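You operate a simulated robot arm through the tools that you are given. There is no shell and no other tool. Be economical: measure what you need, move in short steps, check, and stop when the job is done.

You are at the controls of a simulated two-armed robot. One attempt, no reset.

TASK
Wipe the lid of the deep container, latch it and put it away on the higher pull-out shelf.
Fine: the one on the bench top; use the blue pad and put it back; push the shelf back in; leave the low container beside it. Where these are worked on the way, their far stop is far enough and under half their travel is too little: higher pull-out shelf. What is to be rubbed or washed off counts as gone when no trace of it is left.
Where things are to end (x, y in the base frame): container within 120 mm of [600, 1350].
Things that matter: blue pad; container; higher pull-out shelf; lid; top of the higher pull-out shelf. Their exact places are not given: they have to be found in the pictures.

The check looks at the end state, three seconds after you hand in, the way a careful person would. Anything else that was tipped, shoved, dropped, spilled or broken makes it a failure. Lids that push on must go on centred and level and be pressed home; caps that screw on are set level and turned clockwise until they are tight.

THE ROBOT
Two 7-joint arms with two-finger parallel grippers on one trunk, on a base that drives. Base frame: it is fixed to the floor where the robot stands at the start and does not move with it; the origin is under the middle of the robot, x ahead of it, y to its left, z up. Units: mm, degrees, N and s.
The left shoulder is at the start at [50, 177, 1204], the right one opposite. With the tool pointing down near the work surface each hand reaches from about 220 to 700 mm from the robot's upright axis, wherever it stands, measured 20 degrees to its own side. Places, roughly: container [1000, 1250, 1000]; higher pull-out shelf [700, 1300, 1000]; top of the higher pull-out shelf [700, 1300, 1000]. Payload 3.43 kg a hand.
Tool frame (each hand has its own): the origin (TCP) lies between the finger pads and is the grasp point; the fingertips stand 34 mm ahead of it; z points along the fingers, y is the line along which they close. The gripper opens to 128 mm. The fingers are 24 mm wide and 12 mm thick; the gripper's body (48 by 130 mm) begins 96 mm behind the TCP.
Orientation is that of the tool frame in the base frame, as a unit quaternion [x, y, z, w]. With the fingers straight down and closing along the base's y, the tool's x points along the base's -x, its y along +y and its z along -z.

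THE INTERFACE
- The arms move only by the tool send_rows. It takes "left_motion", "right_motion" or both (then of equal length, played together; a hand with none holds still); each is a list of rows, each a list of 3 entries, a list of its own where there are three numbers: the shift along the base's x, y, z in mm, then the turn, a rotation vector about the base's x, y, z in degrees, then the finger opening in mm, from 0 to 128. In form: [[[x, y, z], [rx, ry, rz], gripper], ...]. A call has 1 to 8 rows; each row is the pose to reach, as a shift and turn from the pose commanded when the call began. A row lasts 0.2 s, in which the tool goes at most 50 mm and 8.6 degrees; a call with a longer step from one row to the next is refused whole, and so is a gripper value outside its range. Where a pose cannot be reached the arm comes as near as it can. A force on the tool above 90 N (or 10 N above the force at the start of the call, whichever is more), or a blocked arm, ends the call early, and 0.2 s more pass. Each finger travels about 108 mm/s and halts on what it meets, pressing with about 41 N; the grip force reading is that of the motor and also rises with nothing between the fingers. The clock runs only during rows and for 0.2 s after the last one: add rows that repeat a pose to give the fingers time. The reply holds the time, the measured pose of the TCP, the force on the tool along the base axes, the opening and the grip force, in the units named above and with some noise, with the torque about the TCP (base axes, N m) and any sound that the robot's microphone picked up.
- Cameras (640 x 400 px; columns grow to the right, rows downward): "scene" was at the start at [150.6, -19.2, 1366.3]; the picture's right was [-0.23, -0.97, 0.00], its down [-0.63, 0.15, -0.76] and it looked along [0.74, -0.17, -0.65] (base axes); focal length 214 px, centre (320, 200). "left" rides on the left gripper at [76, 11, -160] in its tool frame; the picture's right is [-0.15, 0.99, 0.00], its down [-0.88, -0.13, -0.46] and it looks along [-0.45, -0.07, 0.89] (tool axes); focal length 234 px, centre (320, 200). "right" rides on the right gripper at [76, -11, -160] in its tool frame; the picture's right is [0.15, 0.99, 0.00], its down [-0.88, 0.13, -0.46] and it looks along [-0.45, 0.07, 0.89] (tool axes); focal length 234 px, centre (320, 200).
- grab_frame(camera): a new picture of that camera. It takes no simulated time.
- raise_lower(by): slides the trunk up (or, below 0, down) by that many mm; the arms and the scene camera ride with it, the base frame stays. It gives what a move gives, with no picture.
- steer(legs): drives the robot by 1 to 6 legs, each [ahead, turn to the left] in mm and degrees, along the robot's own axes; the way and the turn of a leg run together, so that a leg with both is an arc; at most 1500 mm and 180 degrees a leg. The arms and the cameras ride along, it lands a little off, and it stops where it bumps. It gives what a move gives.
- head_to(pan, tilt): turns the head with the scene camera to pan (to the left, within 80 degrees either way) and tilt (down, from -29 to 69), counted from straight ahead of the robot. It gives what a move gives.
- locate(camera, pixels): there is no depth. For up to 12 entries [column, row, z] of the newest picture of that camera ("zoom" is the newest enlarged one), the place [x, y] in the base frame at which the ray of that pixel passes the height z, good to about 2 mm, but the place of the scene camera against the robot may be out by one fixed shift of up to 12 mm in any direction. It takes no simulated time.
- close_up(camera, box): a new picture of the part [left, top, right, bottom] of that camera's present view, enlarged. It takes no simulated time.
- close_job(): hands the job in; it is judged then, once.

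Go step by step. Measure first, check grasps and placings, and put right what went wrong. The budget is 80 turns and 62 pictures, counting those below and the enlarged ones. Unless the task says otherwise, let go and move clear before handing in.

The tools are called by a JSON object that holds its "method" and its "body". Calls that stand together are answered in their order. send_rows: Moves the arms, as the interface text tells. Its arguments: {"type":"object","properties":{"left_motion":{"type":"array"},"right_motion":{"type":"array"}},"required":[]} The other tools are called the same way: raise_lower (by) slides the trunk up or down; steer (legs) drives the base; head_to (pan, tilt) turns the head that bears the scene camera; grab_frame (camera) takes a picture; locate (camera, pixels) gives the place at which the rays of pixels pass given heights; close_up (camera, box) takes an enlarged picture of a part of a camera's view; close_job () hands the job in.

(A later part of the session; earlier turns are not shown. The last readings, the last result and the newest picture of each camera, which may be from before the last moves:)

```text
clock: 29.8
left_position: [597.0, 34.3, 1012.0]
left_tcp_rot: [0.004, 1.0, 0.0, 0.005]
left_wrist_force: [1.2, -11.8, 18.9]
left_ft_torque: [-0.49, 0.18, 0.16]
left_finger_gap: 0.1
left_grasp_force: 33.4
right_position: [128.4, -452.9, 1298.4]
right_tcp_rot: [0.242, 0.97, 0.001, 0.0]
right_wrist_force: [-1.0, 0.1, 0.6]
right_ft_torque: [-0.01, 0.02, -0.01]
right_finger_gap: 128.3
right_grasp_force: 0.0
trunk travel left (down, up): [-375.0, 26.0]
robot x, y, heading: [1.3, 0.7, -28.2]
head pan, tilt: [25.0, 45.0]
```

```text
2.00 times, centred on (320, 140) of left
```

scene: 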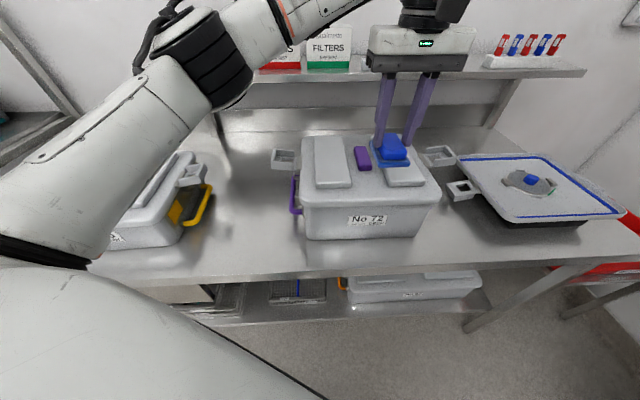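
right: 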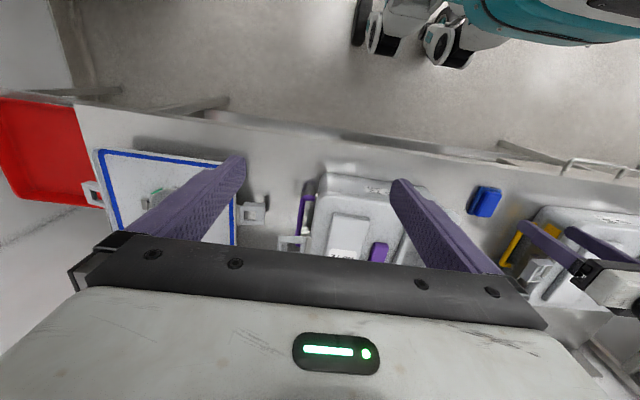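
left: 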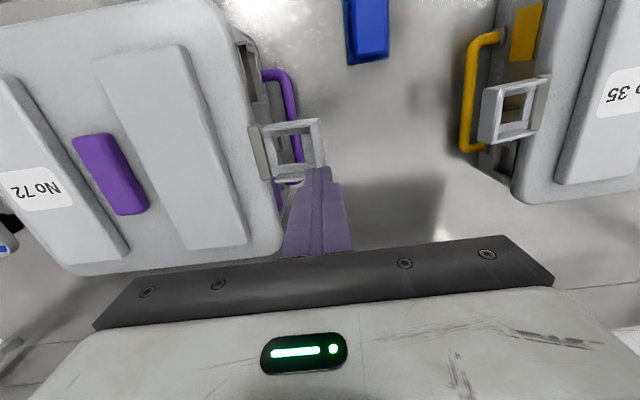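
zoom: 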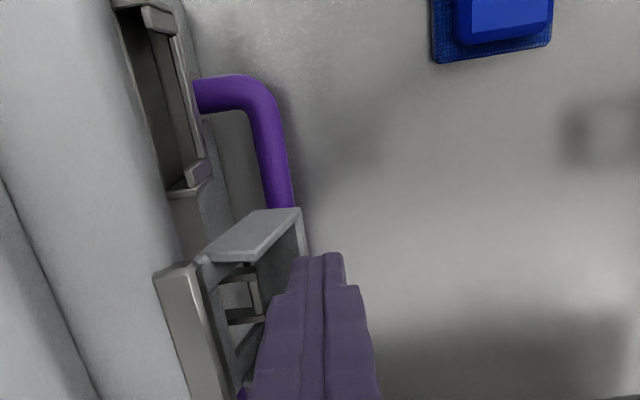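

The finger rests on the outer edge of the flap, which is about 60–70° down. I push inward (−y).

{"method": "send_rows", "body": {"left_motion": [[[0, -4, 0], [0, 0, 0], 0], [[0, -8, 0], [0, 0, 0], 0], [[0, -12, 0], [0, 0, 0], 0], [[0, -16, 0], [0, 0, 0], 0], [[0, -20, 0], [0, 0, 0], 0], [[0, -20, 0], [0, 0, 0], 0]]}}

{"method": "close_up", "body": {"camera": "left", "box": [200, 40, 440, 240]}}

```text
clock: 31.2
left_position: [597.8, 17.3, 1009.5]
left_tcp_rot: [0.003, 1.0, 0.002, 0.002]
left_wrist_force: [0.5, 5.8, -4.9]
left_ft_torque: [0.1, -0.04, -0.04]
left_finger_gap: 0.0
left_grasp_force: 32.9
right_position: [130.6, -451.5, 1298.0]
right_tcp_rot: [0.242, 0.97, 0.001, 0.0]
right_wrist_force: [0.3, -0.4, -0.4]
right_ft_torque: [0.03, -0.04, -0.03]
right_finger_gap: 127.6
right_grasp_force: 0.0
trunk travel left (down, up): [-375.0, 26.0]
robot x, y, heading: [2.2, -0.8, -28.0]
head pan, tilt: [25.0, 45.0]
```

```text
2.00 times, centred on (320, 140) of left
```

zoom: 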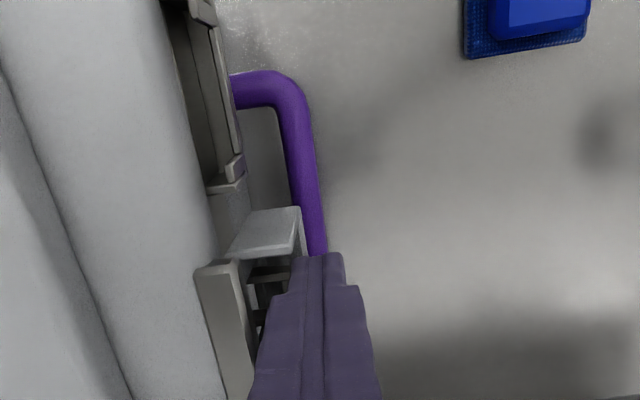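

It is swinging inside the bail. I keep pressing until it snaps or resists.

{"method": "send_rows", "body": {"left_motion": [[[0, -4, 0], [0, 0, 0], 0], [[0, -8, 0], [0, 0, 0], 0], [[0, -12, 0], [0, 0, 0], 0], [[0, -16, 0], [0, 0, 0], 0], [[0, -20, 0], [0, 0, 0], 0], [[0, -24, 0], [0, 0, 0], 0], [[0, -24, 0], [0, 0, 0], 0]]}}

{"method": "close_up", "body": {"camera": "left", "box": [200, 40, 440, 240]}}

```text
clock: 32.8
left_position: [596.3, -7.5, 1009.1]
left_tcp_rot: [0.003, 1.0, 0.0, 0.002]
left_wrist_force: [-1.0, 4.4, 1.0]
left_ft_torque: [0.08, 0.03, -0.05]
left_finger_gap: 0.0
left_grasp_force: 32.5
right_position: [129.8, -451.3, 1298.1]
right_tcp_rot: [0.242, 0.97, 0.0, 0.001]
right_wrist_force: [0.6, 0.4, -0.1]
right_ft_torque: [-0.03, -0.01, 0.0]
right_finger_gap: 127.9
right_grasp_force: 0.1
trunk travel left (down, up): [-375.0, 26.0]
robot x, y, heading: [2.4, -0.2, -28.0]
head pan, tilt: [25.0, 45.0]
```

```text
2.00 times, centred on (320, 140) of left
```

zoom: 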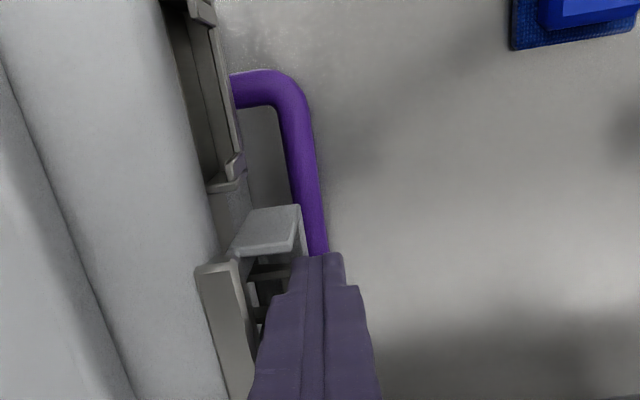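

The view of the container did not change while the hand moved 25 mm: the container is sliding. I back off; I'll need to press both latches together. First I look.

{"method": "send_rows", "body": {"left_motion": [[[0, 30, 0], [0, 0, 0], 0], [[0, 50, 30], [0, 0, 0], 0], [[0, 60, 80], [0, 0, 0], 0], [[0, 60, 110], [0, 0, 0], 0], [[0, 60, 110], [0, 0, 0], 0]]}}

{"method": "grab_frame", "body": {"camera": "scene"}}

```text
refused: row 3 steps farther than a row can; nothing moved
```

```text
27 pictures are left
```

scene: 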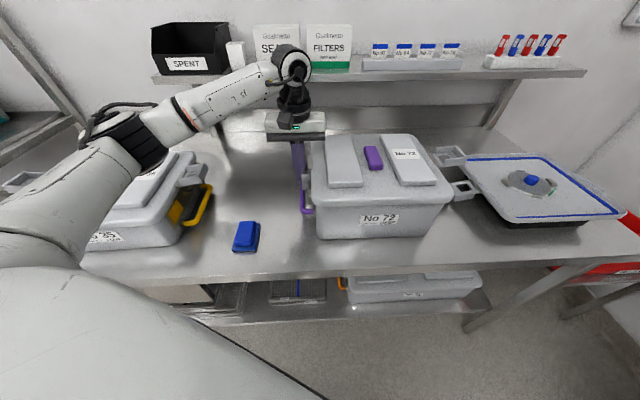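

Container still stands clear of the tray. I retreat the left hand in smaller steps, then turn the robot to face the container squarely for both hands.

{"method": "send_rows", "body": {"left_motion": [[[0, 30, 0], [0, 0, 0], 0], [[0, 50, 30], [0, 0, 0], 0], [[0, 60, 70], [0, 0, 0], 0], [[0, 60, 110], [0, 0, 0], 0], [[0, 60, 110], [0, 0, 0], 0]]}}

{"method": "steer", "body": {"legs": [[0, 10]]}}

{"method": "head_to", "body": {"pan": 0, "tilt": 45}}

{"method": "send_rows", "body": {"right_motion": [[[40, 0, 0], [0, 0, 6], 100], [[80, 0, 0], [0, 0, 12], 70], [[120, 0, 0], [0, 0, 18], 30], [[160, 0, -10], [0, 0, 18], 0], [[190, 0, -30], [0, 0, 18], 0], [[215, 0, -50], [0, 0, 18], 0]]}}

{"method": "grab_frame", "body": {"camera": "right"}}

{"method": "grab_frame", "body": {"camera": "scene"}}

```text
clock: 34.0
left_position: [598.2, 52.9, 1119.0]
left_tcp_rot: [0.004, 1.0, 0.001, 0.003]
left_wrist_force: [0.2, -0.7, 0.6]
left_ft_torque: [-0.03, -0.03, -0.01]
left_finger_gap: 0.0
left_grasp_force: 32.8
right_position: [130.4, -452.3, 1298.1]
right_tcp_rot: [0.242, 0.97, 0.0, 0.0]
right_wrist_force: [-0.2, 0.0, -0.2]
right_ft_torque: [0.0, -0.02, 0.01]
right_finger_gap: 128.1
right_grasp_force: 0.1
trunk travel left (down, up): [-375.0, 26.0]
robot x, y, heading: [2.5, 2.2, -28.0]
head pan, tilt: [25.0, 45.0]
```

```text
clock: 35.1
left_position: [579.0, 157.5, 1118.9]
left_tcp_rot: [-0.086, 0.996, -0.001, 0.003]
left_wrist_force: [0.3, -0.3, 0.0]
left_ft_torque: [0.0, -0.02, -0.02]
left_finger_gap: 0.3
left_grasp_force: 33.1
right_position: [207.6, -421.9, 1298.5]
right_tcp_rot: [0.155, 0.988, 0.0, 0.0]
right_wrist_force: [-0.2, 0.1, 0.5]
right_ft_torque: [-0.03, -0.03, 0.01]
right_finger_gap: 128.1
right_grasp_force: 0.1
trunk travel left (down, up): [-375.0, 26.0]
robot x, y, heading: [4.7, 2.5, -17.9]
head pan, tilt: [25.0, 45.0]
```

```text
clock: 36.0
left_position: [579.6, 156.7, 1119.4]
left_tcp_rot: [-0.085, 0.996, 0.001, 0.002]
left_wrist_force: [-0.7, 0.2, -0.4]
left_ft_torque: [0.0, 0.02, 0.01]
left_finger_gap: 0.0
left_grasp_force: 32.9
right_position: [208.1, -421.7, 1298.7]
right_tcp_rot: [0.156, 0.988, 0.0, 0.001]
right_wrist_force: [0.9, 0.5, 0.8]
right_ft_torque: [0.0, 0.0, 0.02]
right_finger_gap: 128.1
right_grasp_force: 0.0
trunk travel left (down, up): [-375.0, 26.0]
robot x, y, heading: [-1.1, 0.2, -18.0]
head pan, tilt: [0.0, 45.0]
```

```text
clock: 37.4
left_position: [579.1, 156.5, 1118.0]
left_tcp_rot: [-0.086, 0.996, 0.001, 0.003]
left_wrist_force: [0.3, 0.4, -0.4]
left_ft_torque: [0.0, 0.01, -0.02]
left_finger_gap: 0.4
left_grasp_force: 33.3
right_position: [425.5, -421.6, 1247.7]
right_tcp_rot: [-0.001, 1.0, 0.0, 0.0]
right_wrist_force: [-0.1, 0.2, -0.1]
right_ft_torque: [-0.03, 0.04, 0.0]
right_finger_gap: 0.1
right_grasp_force: 32.8
trunk travel left (down, up): [-375.0, 26.0]
robot x, y, heading: [2.9, -0.5, -17.9]
head pan, tilt: [0.0, 45.0]
```

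```text
26 pictures are left
```

right: 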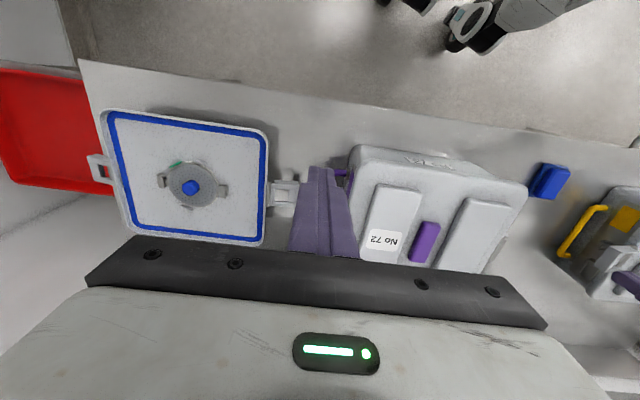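

```text
25 pictures are left
```

scene: 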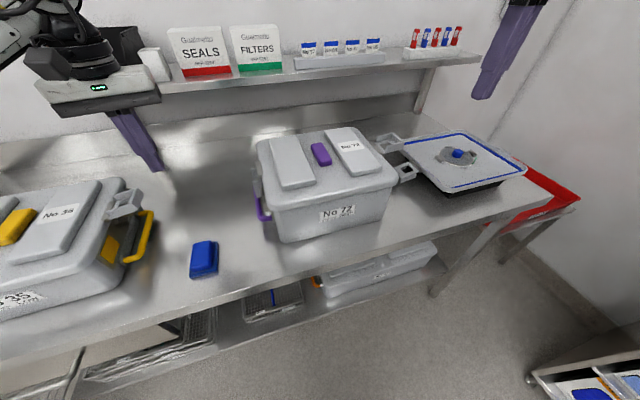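

I locate the tray's left latch/edge and the container's right side to judge the space for the right fingers.

{"method": "locate", "body": {"camera": "scene", "pixels": [[397, 186, 930], [416, 178, 930], [400, 166, 930], [402, 142, 935], [455, 192, 935], [376, 138, 1038], [397, 133, 1038], [405, 142, 1038], [382, 149, 1030], [399, 184, 1035], [281, 241, 880], [385, 225, 880]]}}

{"method": "close_up", "body": {"camera": "scene", "box": [340, 110, 480, 220]}}

```text
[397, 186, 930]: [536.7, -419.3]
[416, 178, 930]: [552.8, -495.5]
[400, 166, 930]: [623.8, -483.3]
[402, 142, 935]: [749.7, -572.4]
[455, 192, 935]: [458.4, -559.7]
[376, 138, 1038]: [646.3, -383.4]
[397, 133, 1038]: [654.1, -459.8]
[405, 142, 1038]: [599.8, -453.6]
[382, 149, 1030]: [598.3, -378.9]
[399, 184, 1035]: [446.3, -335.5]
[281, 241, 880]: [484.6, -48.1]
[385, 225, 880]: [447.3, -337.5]
```

```text
3.64 times, centred on (410, 165) of scene
```

zoom: 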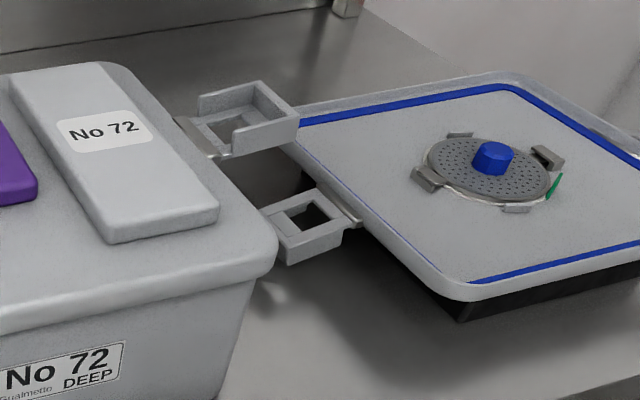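

I shift the right hand sideways to see the right flap with its own camera.

{"method": "send_rows", "body": {"right_motion": [[[10, -45, -20], [0, 0, 0], 0], [[20, -90, -40], [0, 0, 0], 0], [[30, -90, -60], [0, 0, 0], 0], [[30, -90, -60], [0, 0, 0], 0]]}}

{"method": "grab_frame", "body": {"camera": "right"}}

```text
refused: row 1 steps farther than a row can; nothing moved
```

```text
23 pictures are left
```

right: 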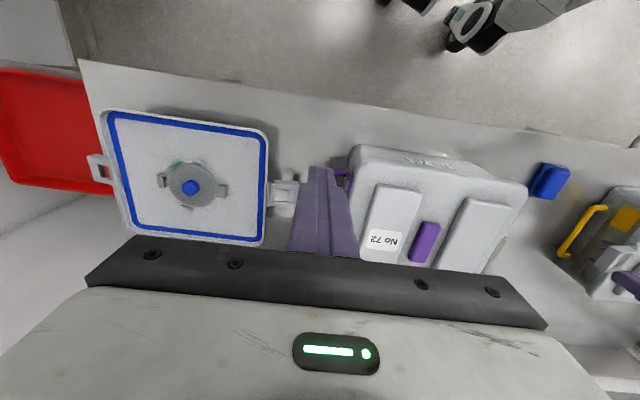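

Step too long by a hair; again with smaller rows.

{"method": "send_rows", "body": {"right_motion": [[[8, -35, -15], [0, 0, 0], 0], [[16, -70, -30], [0, 0, 0], 0], [[24, -90, -50], [0, 0, 0], 0], [[30, -90, -60], [0, 0, 0], 0], [[30, -90, -60], [0, 0, 0], 0]]}}

{"method": "close_up", "body": {"camera": "right", "box": [240, 100, 520, 270]}}

```text
clock: 38.6
left_position: [578.8, 156.6, 1118.9]
left_tcp_rot: [-0.086, 0.996, 0.001, 0.002]
left_wrist_force: [0.3, 0.9, -0.1]
left_ft_torque: [0.01, -0.03, 0.02]
left_finger_gap: 0.0
left_grasp_force: 33.0
right_position: [421.5, -472.5, 1177.5]
right_tcp_rot: [0.0, 1.0, 0.0, 0.001]
right_wrist_force: [-0.2, -0.3, -0.3]
right_ft_torque: [-0.03, 0.01, 0.01]
right_finger_gap: 0.0
right_grasp_force: 33.0
right hand out of reach, approached as far as the arm can: row 1, 2, 3, 4, 5
trunk travel left (down, up): [-375.0, 26.0]
robot x, y, heading: [-1.2, -0.0, -17.9]
head pan, tilt: [0.0, 45.0]
```

```text
2.29 times, centred on (380, 185) of right
```

zoom: 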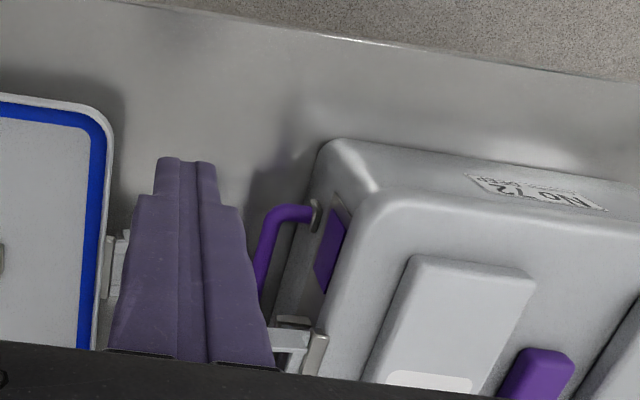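

The right flap is beyond reach from here (r≈730). I tuck the hands and shift the robot sideways to y≈−195 facing straight, which suits both latches.

{"method": "send_rows", "body": {"left_motion": [[[-35, -10, 15], [0, 0, -2], 0], [[-70, -20, 30], [0, 0, -4], 0], [[-105, -30, 45], [0, 0, -6], 0], [[-140, -40, 60], [0, 0, -8], 0], [[-170, -50, 80], [0, 0, -10], 0], [[-170, -50, 80], [0, 0, -10], 0]], "right_motion": [[[-25, 35, 5], [0, 0, 0], 0], [[-50, 70, 10], [0, 0, 0], 0], [[-75, 105, 15], [0, 0, 0], 0], [[-100, 140, 20], [0, 0, 0], 0], [[-130, 175, 20], [0, 0, 0], 0], [[-150, 200, 20], [0, 0, 0], 0]]}}

{"method": "steer", "body": {"legs": [[0, 63], [-276, 0], [0, -45], [195, 0]]}}

{"method": "grab_frame", "body": {"camera": "scene"}}

```text
clock: 40.0
left_position: [410.1, 108.9, 1197.0]
left_tcp_rot: [0.002, 1.0, 0.001, 0.003]
left_wrist_force: [0.8, -0.1, -0.3]
left_ft_torque: [0.0, 0.02, -0.02]
left_finger_gap: 0.2
left_grasp_force: 33.4
right_position: [270.4, -270.0, 1199.3]
right_tcp_rot: [0.0, 1.0, 0.0, 0.001]
right_wrist_force: [-0.1, 0.7, 0.6]
right_ft_torque: [0.01, -0.02, 0.0]
right_finger_gap: 0.0
right_grasp_force: 33.0
trunk travel left (down, up): [-375.0, 26.0]
robot x, y, heading: [-0.2, -0.7, -18.0]
head pan, tilt: [0.0, 45.0]
```

```text
clock: 48.0
left_position: [356.1, 40.4, 1195.7]
left_tcp_rot: [-0.164, 0.987, 0.002, 0.003]
left_wrist_force: [0.5, -0.3, -0.6]
left_ft_torque: [0.02, 0.04, -0.03]
left_finger_gap: 0.1
left_grasp_force: 32.8
right_position: [347.6, -362.7, 1199.1]
right_tcp_rot: [-0.166, 0.986, 0.0, 0.0]
right_wrist_force: [0.1, 0.7, 0.2]
right_ft_torque: [0.01, 0.06, -0.03]
right_finger_gap: 0.0
right_grasp_force: 33.1
trunk travel left (down, up): [-375.0, 26.0]
robot x, y, heading: [3.8, -195.0, 1.0]
head pan, tilt: [0.0, 45.0]
```

```text
21 pictures are left
```

scene: 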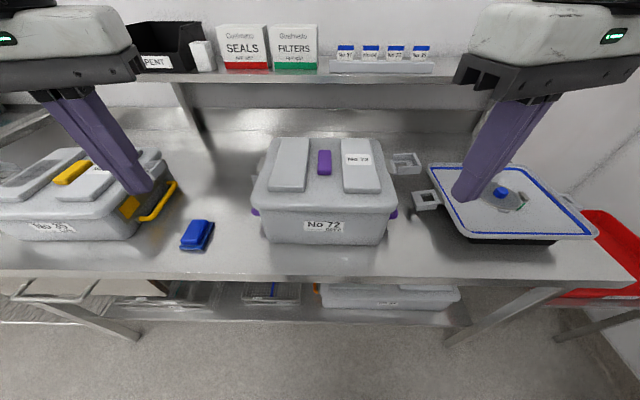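

Now centred. I locate the container and right flap again.

{"method": "locate", "body": {"camera": "scene", "pixels": [[267, 242, 880], [382, 243, 880], [255, 207, 1035], [396, 207, 1035], [265, 141, 1035], [377, 140, 1035], [415, 153, 1038], [421, 172, 1038], [389, 155, 1025], [396, 175, 1025], [413, 192, 935], [416, 209, 935]]}}

{"method": "close_up", "body": {"camera": "scene", "box": [230, 120, 450, 260]}}

```text
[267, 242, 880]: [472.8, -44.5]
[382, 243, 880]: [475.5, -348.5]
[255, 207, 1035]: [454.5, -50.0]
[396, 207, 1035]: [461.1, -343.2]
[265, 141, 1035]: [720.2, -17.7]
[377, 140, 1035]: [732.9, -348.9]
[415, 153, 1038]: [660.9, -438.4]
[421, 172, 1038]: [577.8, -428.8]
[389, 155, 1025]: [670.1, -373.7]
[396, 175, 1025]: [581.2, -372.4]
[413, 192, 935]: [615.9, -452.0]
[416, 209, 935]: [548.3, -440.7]
```

```text
2.86 times, centred on (340, 190) of scene
```

zoom: 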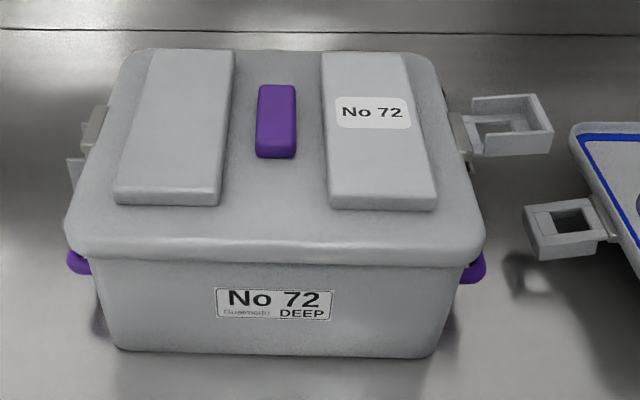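

Container sits square at about (598, −196); right hinge y≈−368. I place both closed hands: left outside the hanging flap, right above the raised flap.

{"method": "send_rows", "body": {"left_motion": [[[42, 0, 0], [0, 0, -5], 0], [[84, 0, 0], [0, 0, -10], 0], [[126, 0, 0], [0, 0, -15], 0], [[168, -5, -15], [0, 0, -19], 0], [[205, -8, -35], [0, 0, -19], 0], [[244, -8, -55], [0, 0, -19], 0], [[244, -8, -76], [0, 0, -19], 0], [[244, -8, -76], [0, 0, -19], 0]], "right_motion": [[[42, -10, 0], [0, 0, -5], 0], [[84, -20, 0], [0, 0, -10], 0], [[126, -30, 0], [0, 0, -15], 0], [[168, -40, -15], [0, 0, -19], 0], [[210, -50, -35], [0, 0, -19], 0], [[257, -53, -45], [0, 0, -19], 0], [[257, -53, -79], [0, 0, -19], 0], [[257, -53, -79], [0, 0, -19], 0]]}}

{"method": "close_up", "body": {"camera": "right", "box": [240, 60, 480, 240]}}

```text
clock: 49.8
left_position: [598.5, 34.8, 1119.7]
left_tcp_rot: [0.001, 1.0, 0.001, 0.002]
left_wrist_force: [-0.1, -0.5, 0.6]
left_ft_torque: [-0.01, 0.02, -0.05]
left_finger_gap: 0.1
left_grasp_force: 32.7
right_position: [602.3, -416.0, 1120.9]
right_tcp_rot: [-0.002, 1.0, 0.001, 0.0]
right_wrist_force: [-0.2, -0.4, -0.2]
right_ft_torque: [-0.01, -0.04, 0.0]
right_finger_gap: 0.1
right_grasp_force: 33.0
trunk travel left (down, up): [-375.0, 26.0]
robot x, y, heading: [1.3, -197.0, 1.1]
head pan, tilt: [0.0, 45.0]
```

```text
2.22 times, centred on (360, 150) of right
```

zoom: 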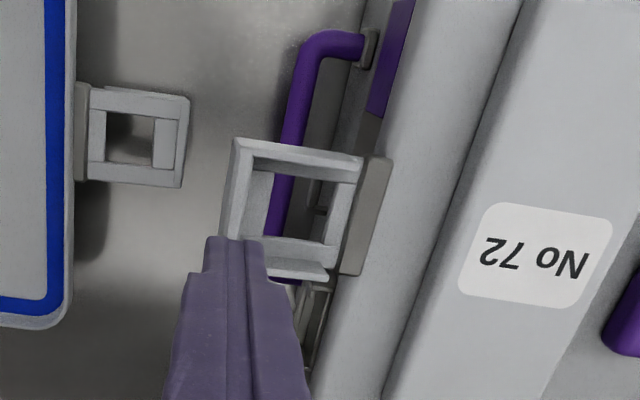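

I locate the flap and bail in this view.

{"method": "locate", "body": {"camera": "zoom", "pixels": [[236, 142, 1038], [222, 240, 1038], [360, 158, 1025], [330, 275, 1025], [385, 160, 1022], [350, 275, 1022], [300, 45, 950], [275, 230, 950], [185, 98, 935], [178, 186, 935], [235, 240, 1087]]}}

```text
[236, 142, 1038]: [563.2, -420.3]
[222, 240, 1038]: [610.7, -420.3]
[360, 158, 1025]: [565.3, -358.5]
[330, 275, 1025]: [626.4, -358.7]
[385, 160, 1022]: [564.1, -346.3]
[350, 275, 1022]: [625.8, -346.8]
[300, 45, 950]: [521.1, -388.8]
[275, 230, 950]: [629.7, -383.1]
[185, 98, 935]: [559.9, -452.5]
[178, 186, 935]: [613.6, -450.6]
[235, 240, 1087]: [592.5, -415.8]
```

Right flap: hinge y −350, tip −420, x 563–626. I push it down while the left finger lowers outside its flap.

{"method": "send_rows", "body": {"left_motion": [[[0, 0, -30], [0, 0, 0], 0], [[0, 0, -60], [0, 0, 0], 0], [[0, 0, -90], [0, 0, 0], 0], [[0, 0, -108], [0, 0, 0], 0], [[0, 0, -108], [0, 0, 0], 0], [[0, -10, -108], [0, 0, 0], 0], [[0, -16, -108], [0, 0, 0], 0], [[0, -20, -108], [0, 0, 0], 0]], "right_motion": [[[-7, 16, -35], [0, 0, 0], 0], [[-7, 16, -60], [0, 0, 0], 0], [[-7, 16, -78], [0, 0, 0], 0], [[-7, 16, -92], [0, 0, 0], 0], [[-7, 16, -104], [0, 0, 0], 0], [[-7, 18, -110], [0, 0, 0], 0], [[-7, 22, -112], [0, 0, 0], 0], [[-7, 26, -112], [0, 0, 0], 0]]}}

{"method": "close_up", "body": {"camera": "scene", "box": [210, 80, 450, 250]}}

```text
clock: 51.6
left_position: [595.8, 12.3, 1013.9]
left_tcp_rot: [0.001, 1.0, 0.001, 0.004]
left_wrist_force: [0.9, -0.1, -1.1]
left_ft_torque: [-0.02, 0.0, 0.02]
left_finger_gap: 0.0
left_grasp_force: 33.0
right_position: [594.8, -392.8, 1009.6]
right_tcp_rot: [0.002, 1.0, -0.002, 0.001]
right_wrist_force: [-2.7, -3.1, 19.0]
right_ft_torque: [0.05, 0.05, -0.05]
right_finger_gap: 0.0
right_grasp_force: 33.2
trunk travel left (down, up): [-375.0, 26.0]
robot x, y, heading: [3.4, -195.6, 1.1]
head pan, tilt: [0.0, 45.0]
```

```text
2.35 times, centred on (330, 165) of scene
```

zoom: 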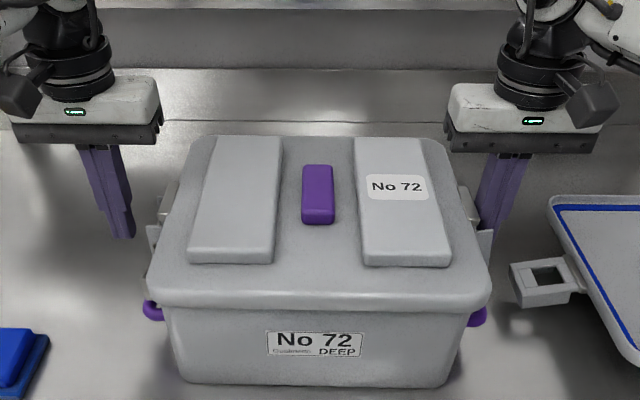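

Both flaps hang nearly closed. I squeeze both hands inward together.

{"method": "send_rows", "body": {"left_motion": [[[0, -6, 0], [0, 0, 0], 0], [[0, -12, 0], [0, 0, 0], 0], [[0, -18, 0], [0, 0, 0], 0], [[0, -23, 0], [0, 0, 0], 0], [[0, -28, 0], [0, 0, 0], 0], [[0, -32, 0], [0, 0, 0], 0], [[0, -36, 0], [0, 0, 0], 0], [[0, -36, 0], [0, 0, 0], 0]], "right_motion": [[[0, 4, 0], [0, 0, 0], 0], [[0, 8, 0], [0, 0, 0], 0], [[0, 12, 0], [0, 0, 0], 0], [[0, 16, 0], [0, 0, 0], 0], [[0, 20, 0], [0, 0, 0], 0], [[0, 23, 0], [0, 0, 0], 0], [[0, 25, 0], [0, 0, 0], 0], [[0, 25, 0], [0, 0, 0], 0]]}}

```text
clock: 53.4
left_position: [598.8, -6.3, 1012.9]
left_tcp_rot: [-0.012, 1.0, 0.016, 0.002]
left_wrist_force: [-7.3, 59.1, 7.0]
left_ft_torque: [0.94, 0.13, -0.5]
left_finger_gap: 0.2
left_grasp_force: 32.7
right_position: [595.0, -381.3, 1010.1]
right_tcp_rot: [0.01, 1.0, -0.016, -0.001]
right_wrist_force: [-6.1, -58.1, 4.8]
right_ft_torque: [-0.67, 0.13, 0.59]
right_finger_gap: 0.0
right_grasp_force: 32.9
trunk travel left (down, up): [-375.0, 26.0]
robot x, y, heading: [4.2, -196.1, 1.1]
head pan, tilt: [0.0, 45.0]
```

Both press with about 59 N and no further travel. I check whether the flaps are seated.

{"method": "close_up", "body": {"camera": "left", "box": [200, 40, 440, 240]}}

{"method": "close_up", "body": {"camera": "right", "box": [200, 40, 440, 240]}}

```text
2.00 times, centred on (320, 140) of left
```

zoom: 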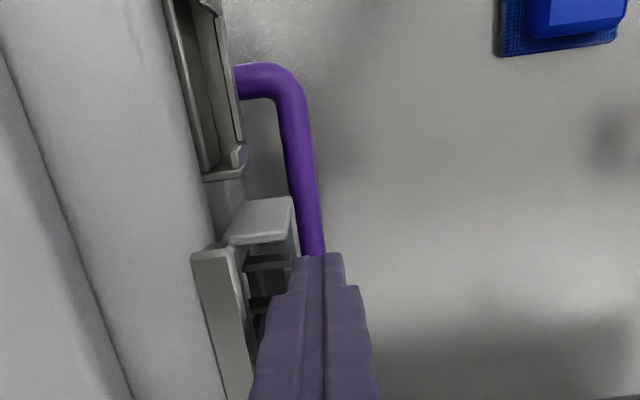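

```text
2.00 times, centred on (320, 140) of right
```

zoom: 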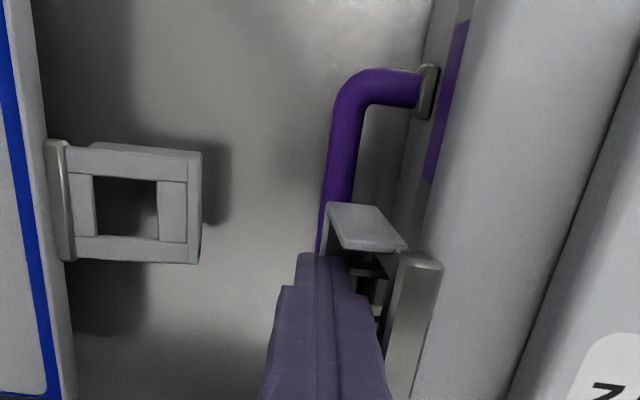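

Not clearly snapped; I press harder, still both together.

{"method": "send_rows", "body": {"left_motion": [[[0, -3, 0], [0, 0, 0], 0], [[0, -6, 0], [0, 0, 0], 0], [[0, -8, 0], [0, 0, 0], 0], [[0, -10, 0], [0, 0, 0], 0], [[0, -12, 0], [0, 0, 0], 0], [[0, -12, 0], [0, 0, 0], 0]], "right_motion": [[[0, 3, 0], [0, 0, 0], 0], [[0, 6, 0], [0, 0, 0], 0], [[0, 8, 0], [0, 0, 0], 0], [[0, 10, 0], [0, 0, 0], 0], [[0, 12, 0], [0, 0, 0], 0], [[0, 12, 0], [0, 0, 0], 0]]}}

```text
clock: 54.8
left_position: [598.6, -7.6, 1014.1]
left_tcp_rot: [-0.021, 0.999, 0.027, 0.002]
left_wrist_force: [-5.0, 87.1, 16.5]
left_ft_torque: [1.31, 0.21, -0.86]
left_finger_gap: 0.2
left_grasp_force: 32.8
right_position: [597.4, -379.3, 1008.7]
right_tcp_rot: [0.019, 1.0, -0.024, -0.001]
right_wrist_force: [-6.5, -85.6, 9.4]
right_ft_torque: [-0.98, 0.09, 0.8]
right_finger_gap: 0.1
right_grasp_force: 33.4
trunk travel left (down, up): [-375.0, 26.0]
robot x, y, heading: [1.7, -190.5, 1.2]
head pan, tilt: [0.0, 45.0]
```

Hard stop at ~87 N. I back both hands off and inspect whether flaps stay in.

{"method": "send_rows", "body": {"left_motion": [[[0, 10, 0], [0, 0, 0], 0], [[0, 40, 5], [0, 0, 0], 0], [[0, 60, 40], [0, 0, 0], 0], [[0, 60, 80], [0, 0, 0], 0], [[0, 60, 110], [0, 0, 0], 0]], "right_motion": [[[0, -10, 0], [0, 0, 0], 0], [[0, -30, 5], [0, 0, 0], 0], [[0, -35, 40], [0, 0, 0], 0], [[0, -35, 80], [0, 0, 0], 0], [[0, -35, 110], [0, 0, 0], 0]]}}

{"method": "close_up", "body": {"camera": "left", "box": [140, 40, 380, 240]}}

{"method": "close_up", "body": {"camera": "right", "box": [260, 40, 500, 240]}}

```text
clock: 56.0
left_position: [598.9, 24.7, 1123.1]
left_tcp_rot: [0.002, 1.0, 0.0, 0.003]
left_wrist_force: [0.4, 0.7, -0.1]
left_ft_torque: [-0.04, 0.01, -0.01]
left_finger_gap: 0.0
left_grasp_force: 32.1
right_position: [597.4, -386.8, 1121.3]
right_tcp_rot: [-0.002, 1.0, 0.001, 0.001]
right_wrist_force: [-0.6, -0.5, 0.8]
right_ft_torque: [0.0, 0.0, -0.02]
right_finger_gap: 0.1
right_grasp_force: 33.0
trunk travel left (down, up): [-375.0, 26.0]
robot x, y, heading: [3.1, -193.8, 1.2]
head pan, tilt: [0.0, 45.0]
```

```text
2.00 times, centred on (260, 140) of left
```

zoom: 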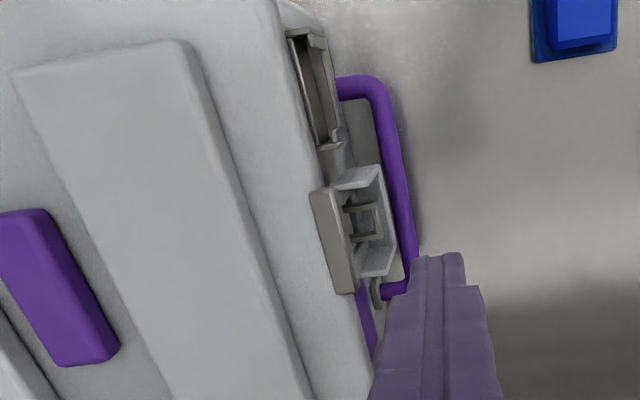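

```text
2.00 times, centred on (380, 140) of right
```

zoom: 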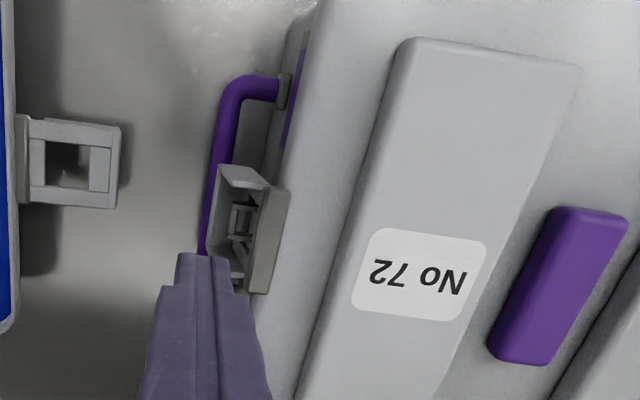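

The flaps hang inside the bails, but the reading (contact ~17 mm below TCP) suggests the finger's wider part met the hinge block. I tilt both hands 20° so the fingertips lead inward and come down beside the flaps' lower part.

{"method": "send_rows", "body": {"left_motion": [[[0, 3, 0], [-7, 0, 0], 0], [[0, 3, 0], [-14, 0, 0], 0], [[0, 3, -30], [-20, 0, 0], 0], [[0, 3, -70], [-20, 0, 0], 0], [[0, 0, -105], [-20, 0, 0], 0], [[0, -5, -121], [-20, 0, 0], 0], [[0, -5, -121], [-20, 0, 0], 0]], "right_motion": [[[0, -12, 0], [7, 0, 0], 0], [[0, -16, 0], [14, 0, 0], 0], [[0, -16, -30], [20, 0, 0], 0], [[0, -16, -70], [20, 0, 0], 0], [[0, -16, -105], [20, 0, 0], 0], [[0, -13, -120], [20, 0, 0], 0], [[0, -13, -120], [20, 0, 0], 0]]}}

{"method": "send_rows", "body": {"left_motion": [[[0, -6, 0], [0, 0, 0], 0], [[0, -11, 0], [0, 0, 0], 0], [[0, -15, 0], [0, 0, 0], 0], [[0, -19, 0], [0, 0, 0], 0], [[0, -22, 0], [0, 0, 0], 0], [[0, -25, 0], [0, 0, 0], 0], [[0, -28, 0], [0, 0, 0], 0], [[0, -30, 0], [0, 0, 0], 0]], "right_motion": [[[0, 4, 0], [0, 0, 0], 0], [[0, 8, 0], [0, 0, 0], 0], [[0, 12, 0], [0, 0, 0], 0], [[0, 16, 0], [0, 0, 0], 0], [[0, 19, 0], [0, 0, 0], 0], [[0, 22, 0], [0, 0, 0], 0], [[0, 25, 0], [0, 0, 0], 0], [[0, 27, 0], [0, 0, 0], 0]]}}

```text
clock: 57.6
left_position: [600.1, 19.7, 1000.1]
left_tcp_rot: [0.0, 0.985, -0.172, 0.003]
left_wrist_force: [-0.8, -0.3, -0.2]
left_ft_torque: [-0.02, 0.01, 0.02]
left_finger_gap: 0.0
left_grasp_force: 32.5
right_position: [597.9, -400.0, 998.8]
right_tcp_rot: [-0.001, 0.985, 0.174, 0.001]
right_wrist_force: [0.6, 0.2, 0.4]
right_ft_torque: [-0.02, -0.02, 0.01]
right_finger_gap: 0.2
right_grasp_force: 32.8
trunk travel left (down, up): [-375.0, 26.0]
robot x, y, heading: [2.1, -196.1, 1.3]
head pan, tilt: [0.0, 45.0]
```

```text
clock: 59.4
left_position: [599.4, 0.9, 1003.1]
left_tcp_rot: [-0.007, 0.986, -0.164, 0.006]
left_wrist_force: [-3.1, 51.1, 19.2]
left_ft_torque: [1.16, 0.02, -0.37]
left_finger_gap: 0.0
left_grasp_force: 32.8
right_position: [598.2, -388.4, 998.3]
right_tcp_rot: [0.008, 0.987, 0.162, 0.004]
right_wrist_force: [-1.0, -52.8, 3.5]
right_ft_torque: [-1.44, 0.02, 0.24]
right_finger_gap: 0.0
right_grasp_force: 32.7
trunk travel left (down, up): [-375.0, 26.0]
robot x, y, heading: [3.1, -196.0, 1.0]
head pan, tilt: [0.0, 45.0]
```

At the lower contact the flap faces sit at the same y as above, so they are vertical. I press once more up to the limit for any snap.

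{"method": "send_rows", "body": {"left_motion": [[[0, -5, 0], [0, 0, 0], 0], [[0, -9, 0], [0, 0, 0], 0], [[0, -13, 0], [0, 0, 0], 0], [[0, -17, 0], [0, 0, 0], 0], [[0, -17, 0], [0, 0, 0], 0]], "right_motion": [[[0, 5, 0], [0, 0, 0], 0], [[0, 9, 0], [0, 0, 0], 0], [[0, 13, 0], [0, 0, 0], 0], [[0, 17, 0], [0, 0, 0], 0], [[0, 17, 0], [0, 0, 0], 0]]}}

{"method": "send_rows", "body": {"left_motion": [[[0, 20, 0], [0, 0, 0], 0], [[0, 40, 25], [0, 0, 0], 0], [[0, 60, 65], [7, 0, 0], 0], [[-20, 80, 100], [14, 0, 0], 0], [[-50, 100, 120], [20, 0, 0], 0], [[-85, 120, 120], [20, 0, 0], 0], [[-85, 120, 120], [20, 0, 0], 0]], "right_motion": [[[0, -14, 0], [0, 0, 0], 0], [[0, -25, 25], [0, 0, 0], 0], [[0, -25, 65], [-7, 0, 0], 0], [[0, -25, 105], [-14, 0, 0], 0], [[0, -25, 130], [-20, 0, 0], 0], [[0, -25, 130], [-20, 0, 0], 0], [[0, -25, 130], [-20, 0, 0], 0]]}}

{"method": "grab_frame", "body": {"camera": "left"}}

```text
clock: 60.3
left_position: [601.6, 4.7, 1002.4]
left_tcp_rot: [-0.019, 0.988, -0.153, 0.007]
left_wrist_force: [-6.3, 12.0, 14.5]
left_ft_torque: [0.21, 0.46, -0.25]
left_finger_gap: 0.1
left_grasp_force: 32.9
right_position: [600.0, -388.6, 997.1]
right_tcp_rot: [0.018, 0.988, 0.15, 0.004]
right_wrist_force: [-3.0, -13.2, 8.4]
right_ft_torque: [-0.22, 0.17, 0.18]
right_finger_gap: 0.0
right_grasp_force: 33.1
trunk travel left (down, up): [-375.0, 26.0]
robot x, y, heading: [3.2, -192.7, 1.2]
head pan, tilt: [0.0, 45.0]
stopped in row 4 (left hand): the force on the tool passed its limit (the readings are from after the stop); the commanded pose is now the measured one
```

```text
clock: 61.9
left_position: [518.5, 120.6, 1118.2]
left_tcp_rot: [-0.016, 1.0, 0.022, 0.008]
left_wrist_force: [0.5, 0.7, -0.4]
left_ft_torque: [0.0, 0.0, 0.01]
left_finger_gap: 0.1
left_grasp_force: 32.2
right_position: [598.8, -413.0, 1126.4]
right_tcp_rot: [0.016, 1.0, -0.022, 0.004]
right_wrist_force: [1.0, -0.4, 0.2]
right_ft_torque: [0.05, 0.04, 0.01]
right_finger_gap: 0.2
right_grasp_force: 33.0
trunk travel left (down, up): [-375.0, 26.0]
robot x, y, heading: [8.5, -196.9, 1.2]
head pan, tilt: [0.0, 45.0]
```

```text
13 pictures are left
```

left: 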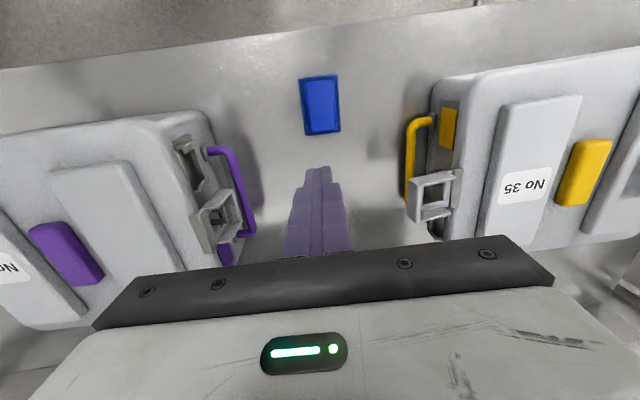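

Both latch flaps are down. Now I measure the bail handle for lifting.

{"method": "locate", "body": {"camera": "left", "pixels": [[207, 151, 950], [230, 153, 950], [253, 228, 950], [218, 258, 950], [207, 151, 930], [230, 153, 930], [253, 228, 930], [240, 195, 950], [232, 198, 950], [189, 140, 1000], [203, 250, 1015]]}}

{"method": "close_up", "body": {"camera": "left", "box": [160, 120, 280, 280]}}

```text
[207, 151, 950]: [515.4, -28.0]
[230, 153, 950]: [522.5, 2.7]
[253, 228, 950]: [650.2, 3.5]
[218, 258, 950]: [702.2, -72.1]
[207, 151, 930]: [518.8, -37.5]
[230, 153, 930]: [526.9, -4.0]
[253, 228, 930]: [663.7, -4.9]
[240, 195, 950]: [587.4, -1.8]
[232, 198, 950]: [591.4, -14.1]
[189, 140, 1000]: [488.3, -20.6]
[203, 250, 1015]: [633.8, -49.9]
```

```text
2.50 times, centred on (220, 200) of left
```

zoom: 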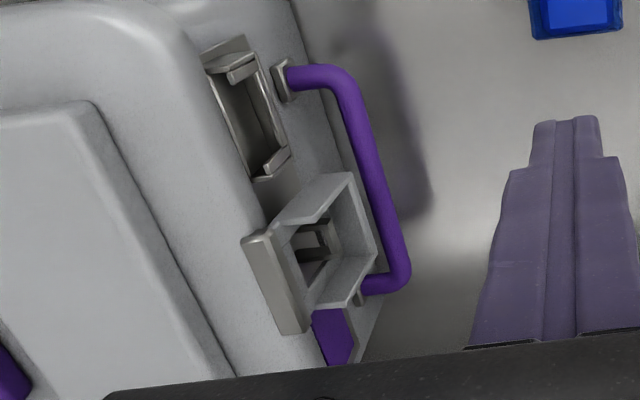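

Flaps look properly hung with the catch in their windows. Before lifting, the shelf must be opened: I tuck the hands and drive to the rack on the left to look.

{"method": "send_rows", "body": {"left_motion": [[[-25, 0, 20], [1.5, 0, 0], 0], [[-55, -20, 45], [2.5, 0, 0], 0], [[-85, -50, 70], [2.5, 0, 0], 0], [[-115, -80, 80], [2.5, 0, 0], 0], [[-135, -100, 80], [2.5, 0, 0], 0], [[-135, -100, 80], [2.5, 0, 0], 0]], "right_motion": [[[-30, 0, 30], [-2.5, 0, 0], 0], [[-65, 20, 50], [-2.5, 0, 0], 0], [[-105, 40, 70], [-2.5, 0, 0], 0], [[-145, 60, 80], [-2.5, 0, 0], 0], [[-185, 80, 80], [-2.5, 0, 0], 0], [[-215, 80, 80], [-2.5, 0, 0], 0]]}}

{"method": "steer", "body": {"legs": [[-330, 0], [0, 89], [1495, 0], [0, -90]]}}

{"method": "head_to", "body": {"pan": 0, "tilt": 20}}

{"method": "grab_frame", "body": {"camera": "scene"}}

```text
clock: 63.3
left_position: [381.6, 21.1, 1199.3]
left_tcp_rot: [-0.016, 0.999, 0.043, 0.009]
left_wrist_force: [0.6, -0.3, -0.8]
left_ft_torque: [-0.01, 0.0, -0.01]
left_finger_gap: 0.0
left_grasp_force: 32.6
right_position: [383.7, -330.9, 1205.3]
right_tcp_rot: [0.017, 0.999, -0.044, 0.006]
right_wrist_force: [-1.8, 0.3, 0.2]
right_ft_torque: [0.03, -0.02, 0.0]
right_finger_gap: 0.0
right_grasp_force: 32.7
trunk travel left (down, up): [-375.0, 26.0]
robot x, y, heading: [0.5, -193.4, 1.3]
head pan, tilt: [0.0, 45.0]
```

```text
clock: 80.0
left_position: [134.1, 1489.6, 1199.0]
left_tcp_rot: [0.013, 0.999, 0.042, 0.011]
left_wrist_force: [-0.1, -0.3, -0.4]
left_ft_torque: [0.02, 0.01, 0.0]
left_finger_gap: 0.0
left_grasp_force: 33.1
right_position: [115.6, 1138.4, 1204.6]
right_tcp_rot: [0.045, 0.998, -0.044, 0.005]
right_wrist_force: [0.0, -0.2, -0.3]
right_ft_torque: [0.01, 0.01, 0.03]
right_finger_gap: 0.0
right_grasp_force: 32.9
trunk travel left (down, up): [-375.0, 26.0]
robot x, y, heading: [-260.7, 1297.9, -1.8]
head pan, tilt: [0.0, 45.0]
```

```text
clock: 80.9
left_position: [135.7, 1490.5, 1198.3]
left_tcp_rot: [0.013, 0.999, 0.042, 0.009]
left_wrist_force: [0.6, -0.5, -0.5]
left_ft_torque: [0.04, 0.04, 0.02]
left_finger_gap: 0.0
left_grasp_force: 33.0
right_position: [116.6, 1137.3, 1205.2]
right_tcp_rot: [0.045, 0.998, -0.044, 0.005]
right_wrist_force: [0.7, 0.3, -0.3]
right_ft_torque: [-0.02, 0.02, 0.04]
right_finger_gap: 0.0
right_grasp_force: 33.1
trunk travel left (down, up): [-375.0, 26.0]
robot x, y, heading: [-259.0, 1297.0, -2.2]
head pan, tilt: [0.0, 20.0]
```

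```text
11 pictures are left
```

scene: 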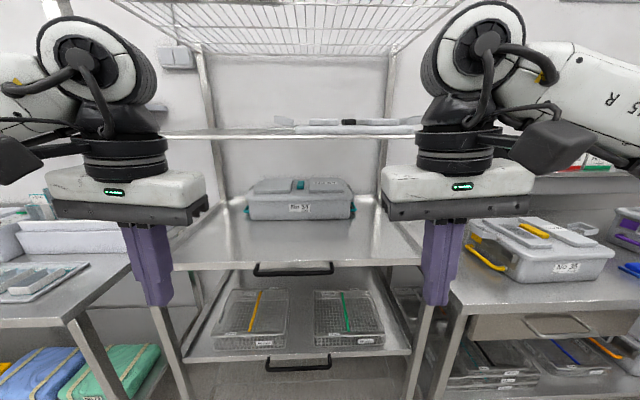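

The rack shows two pull-out shelves with black handles, the higher at (293,270) and teal container No 34 at its back. I locate it.

{"method": "locate", "body": {"camera": "scene", "pixels": [[175, 268, 950], [420, 264, 950], [293, 270, 930], [255, 270, 930], [333, 270, 930], [250, 221, 950], [352, 218, 950], [293, 270, 860], [175, 268, 880], [420, 264, 880], [250, 221, 880], [352, 218, 880]]}}

{"method": "close_up", "body": {"camera": "scene", "box": [160, 150, 440, 310]}}

```text
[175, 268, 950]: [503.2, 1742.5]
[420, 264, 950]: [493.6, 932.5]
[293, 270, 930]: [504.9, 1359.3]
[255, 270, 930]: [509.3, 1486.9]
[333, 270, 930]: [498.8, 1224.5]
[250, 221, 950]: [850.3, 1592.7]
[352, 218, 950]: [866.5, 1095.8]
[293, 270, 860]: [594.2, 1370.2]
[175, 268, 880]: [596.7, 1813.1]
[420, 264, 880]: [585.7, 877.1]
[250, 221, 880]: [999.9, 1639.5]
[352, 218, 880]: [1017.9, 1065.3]
```

```text
2.29 times, centred on (300, 230) of scene
```

zoom: 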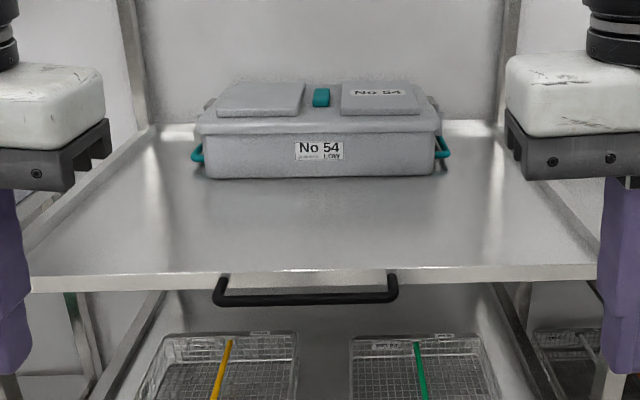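

Shelf surface seems near z 1000, front edge x≈430, with No 54 LOW at its back. I drive 200 mm nearer and view the handle with the left hand camera.

{"method": "steer", "body": {"legs": [[200, 2]]}}

{"method": "send_rows", "body": {"left_motion": [[[0, -40, 0], [5, 0, 0], 0], [[0, -80, 0], [5, 0, 0], 30], [[0, -110, -20], [5, 0, 0], 60], [[0, -110, -20], [5, 0, 0], 60]]}}

{"method": "grab_frame", "body": {"camera": "left"}}

```text
clock: 82.5
left_position: [330.1, 1499.7, 1198.3]
left_tcp_rot: [-0.005, 0.999, 0.043, 0.009]
left_wrist_force: [0.8, -0.3, 0.2]
left_ft_torque: [-0.02, 0.03, -0.01]
left_finger_gap: 0.0
left_grasp_force: 32.9
right_position: [323.3, 1147.8, 1204.3]
right_tcp_rot: [0.028, 0.999, -0.044, 0.004]
right_wrist_force: [0.1, -0.3, 0.0]
right_ft_torque: [-0.03, 0.01, 0.0]
right_finger_gap: 0.1
right_grasp_force: 33.1
trunk travel left (down, up): [-375.0, 26.0]
robot x, y, heading: [-55.0, 1294.0, -0.3]
head pan, tilt: [0.0, 20.0]
```

```text
clock: 83.5
left_position: [328.4, 1389.2, 1177.5]
left_tcp_rot: [-0.006, 0.996, 0.085, 0.008]
left_wrist_force: [-1.0, -0.1, 0.3]
left_ft_torque: [-0.02, 0.01, 0.02]
left_finger_gap: 59.8
left_grasp_force: 0.1
right_position: [321.6, 1148.4, 1206.8]
right_tcp_rot: [0.028, 0.999, -0.044, 0.004]
right_wrist_force: [0.4, 0.2, 0.2]
right_ft_torque: [-0.01, -0.04, -0.03]
right_finger_gap: 0.0
right_grasp_force: 32.9
trunk travel left (down, up): [-375.0, 26.0]
robot x, y, heading: [-56.7, 1293.6, -0.2]
head pan, tilt: [0.0, 20.0]
```

```text
9 pictures are left
```

left: 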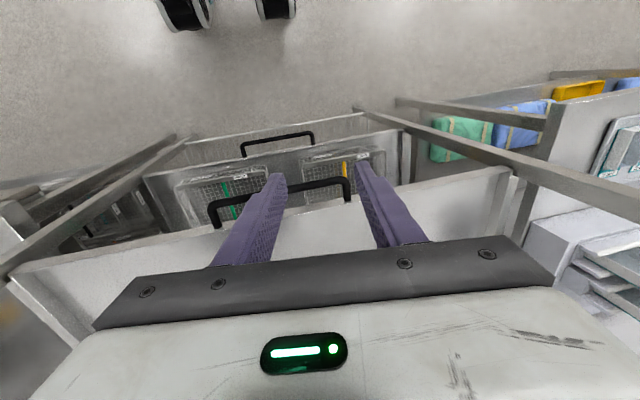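

I locate the handle from this camera to fix its height against the scene view.

{"method": "locate", "body": {"camera": "left", "pixels": [[213, 208, 930], [347, 181, 930], [280, 193, 930], [213, 208, 980], [347, 181, 980], [280, 193, 980], [216, 226, 980], [350, 202, 980], [12, 268, 1000], [508, 168, 1000]]}}

```text
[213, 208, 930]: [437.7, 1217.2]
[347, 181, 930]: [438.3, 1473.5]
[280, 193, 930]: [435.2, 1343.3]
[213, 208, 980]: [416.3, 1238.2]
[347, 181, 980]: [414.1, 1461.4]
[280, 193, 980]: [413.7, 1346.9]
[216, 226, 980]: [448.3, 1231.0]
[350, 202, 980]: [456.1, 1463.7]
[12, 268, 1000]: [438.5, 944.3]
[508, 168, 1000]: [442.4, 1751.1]
```

Handle bar ≈ x 400, y 1238–1461, z ≈ 1005–1013; shelf edge x≈438. I level the hand, turn it 90° and bring it above the bar.

{"method": "send_rows", "body": {"left_motion": [[[0, 0, 0], [-5, 0, 0], 50], [[0, 0, 0], [-10, 0, 0], 36], [[0, 0, 0], [-10, 0, 0], 36]]}}

{"method": "send_rows", "body": {"left_motion": [[[0, 0, 0], [0, 0, -8.4], 36], [[0, 0, 0], [0, 0, -16.8], 36], [[0, 0, 0], [0, 0, -25.2], 36], [[0, 0, 0], [0, 0, -33.6], 36], [[0, 0, 0], [0, 0, -42], 36], [[0, 0, 0], [0, 0, -50.4], 36], [[0, 0, 0], [0, 0, -58.8], 36], [[0, 0, 0], [0, 0, -67], 36]]}}

{"method": "send_rows", "body": {"left_motion": [[[24, -14, 0], [0, 0, -8], 36], [[48, -28, 0], [0, 0, -16], 36], [[73, -44, -10], [0, 0, -23], 36], [[73, -44, -50], [0, 0, -23], 36], [[73, -44, -90], [0, 0, -23], 36], [[73, -44, -102], [0, 0, -23], 36], [[73, -44, -102], [0, 0, -23], 36]]}}

{"method": "grab_frame", "body": {"camera": "left"}}

```text
clock: 84.3
left_position: [329.2, 1390.9, 1179.0]
left_tcp_rot: [-0.005, 1.0, -0.001, 0.009]
left_wrist_force: [-0.7, 0.1, 0.3]
left_ft_torque: [0.03, 0.01, 0.01]
left_finger_gap: 36.0
left_grasp_force: 0.0
right_position: [323.5, 1147.4, 1205.3]
right_tcp_rot: [0.029, 0.999, -0.045, 0.004]
right_wrist_force: [0.1, 0.2, 0.1]
right_ft_torque: [0.01, 0.0, -0.03]
right_finger_gap: 0.0
right_grasp_force: 32.3
trunk travel left (down, up): [-375.0, 26.0]
robot x, y, heading: [-56.1, 1293.1, -0.2]
head pan, tilt: [0.0, 20.0]
```

```text
clock: 86.1
left_position: [330.3, 1389.9, 1178.7]
left_tcp_rot: [0.549, 0.836, -0.006, 0.007]
left_wrist_force: [0.0, -0.4, -0.7]
left_ft_torque: [0.02, 0.0, -0.01]
left_finger_gap: 36.0
left_grasp_force: 0.1
right_position: [323.3, 1148.5, 1204.9]
right_tcp_rot: [0.028, 0.999, -0.044, 0.004]
right_wrist_force: [-0.1, 0.2, -0.1]
right_ft_torque: [0.0, 0.03, 0.02]
right_finger_gap: 0.0
right_grasp_force: 33.5
trunk travel left (down, up): [-375.0, 26.0]
robot x, y, heading: [-52.3, 1294.9, -0.1]
head pan, tilt: [0.0, 20.0]
```

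```text
clock: 87.7
left_position: [286.8, 1321.3, 1127.7]
left_tcp_rot: [0.702, 0.712, -0.006, 0.006]
left_wrist_force: [0.6, -0.1, 0.1]
left_ft_torque: [-0.01, -0.01, -0.01]
left_finger_gap: 36.2
left_grasp_force: 0.1
left hand out of reach, approached as far as the arm can: row 1, 2, 3, 4, 5, 6, 7
right_position: [321.9, 1147.3, 1204.7]
right_tcp_rot: [0.028, 0.999, -0.044, 0.004]
right_wrist_force: [-0.9, 0.3, 0.7]
right_ft_torque: [0.0, 0.04, -0.01]
right_finger_gap: 0.0
right_grasp_force: 33.0
trunk travel left (down, up): [-375.0, 26.0]
robot x, y, heading: [-54.4, 1292.9, -0.2]
head pan, tilt: [0.0, 20.0]
```

```text
8 pictures are left
```

left: 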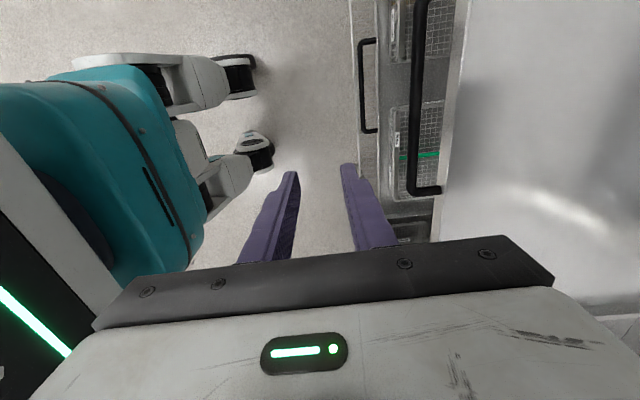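

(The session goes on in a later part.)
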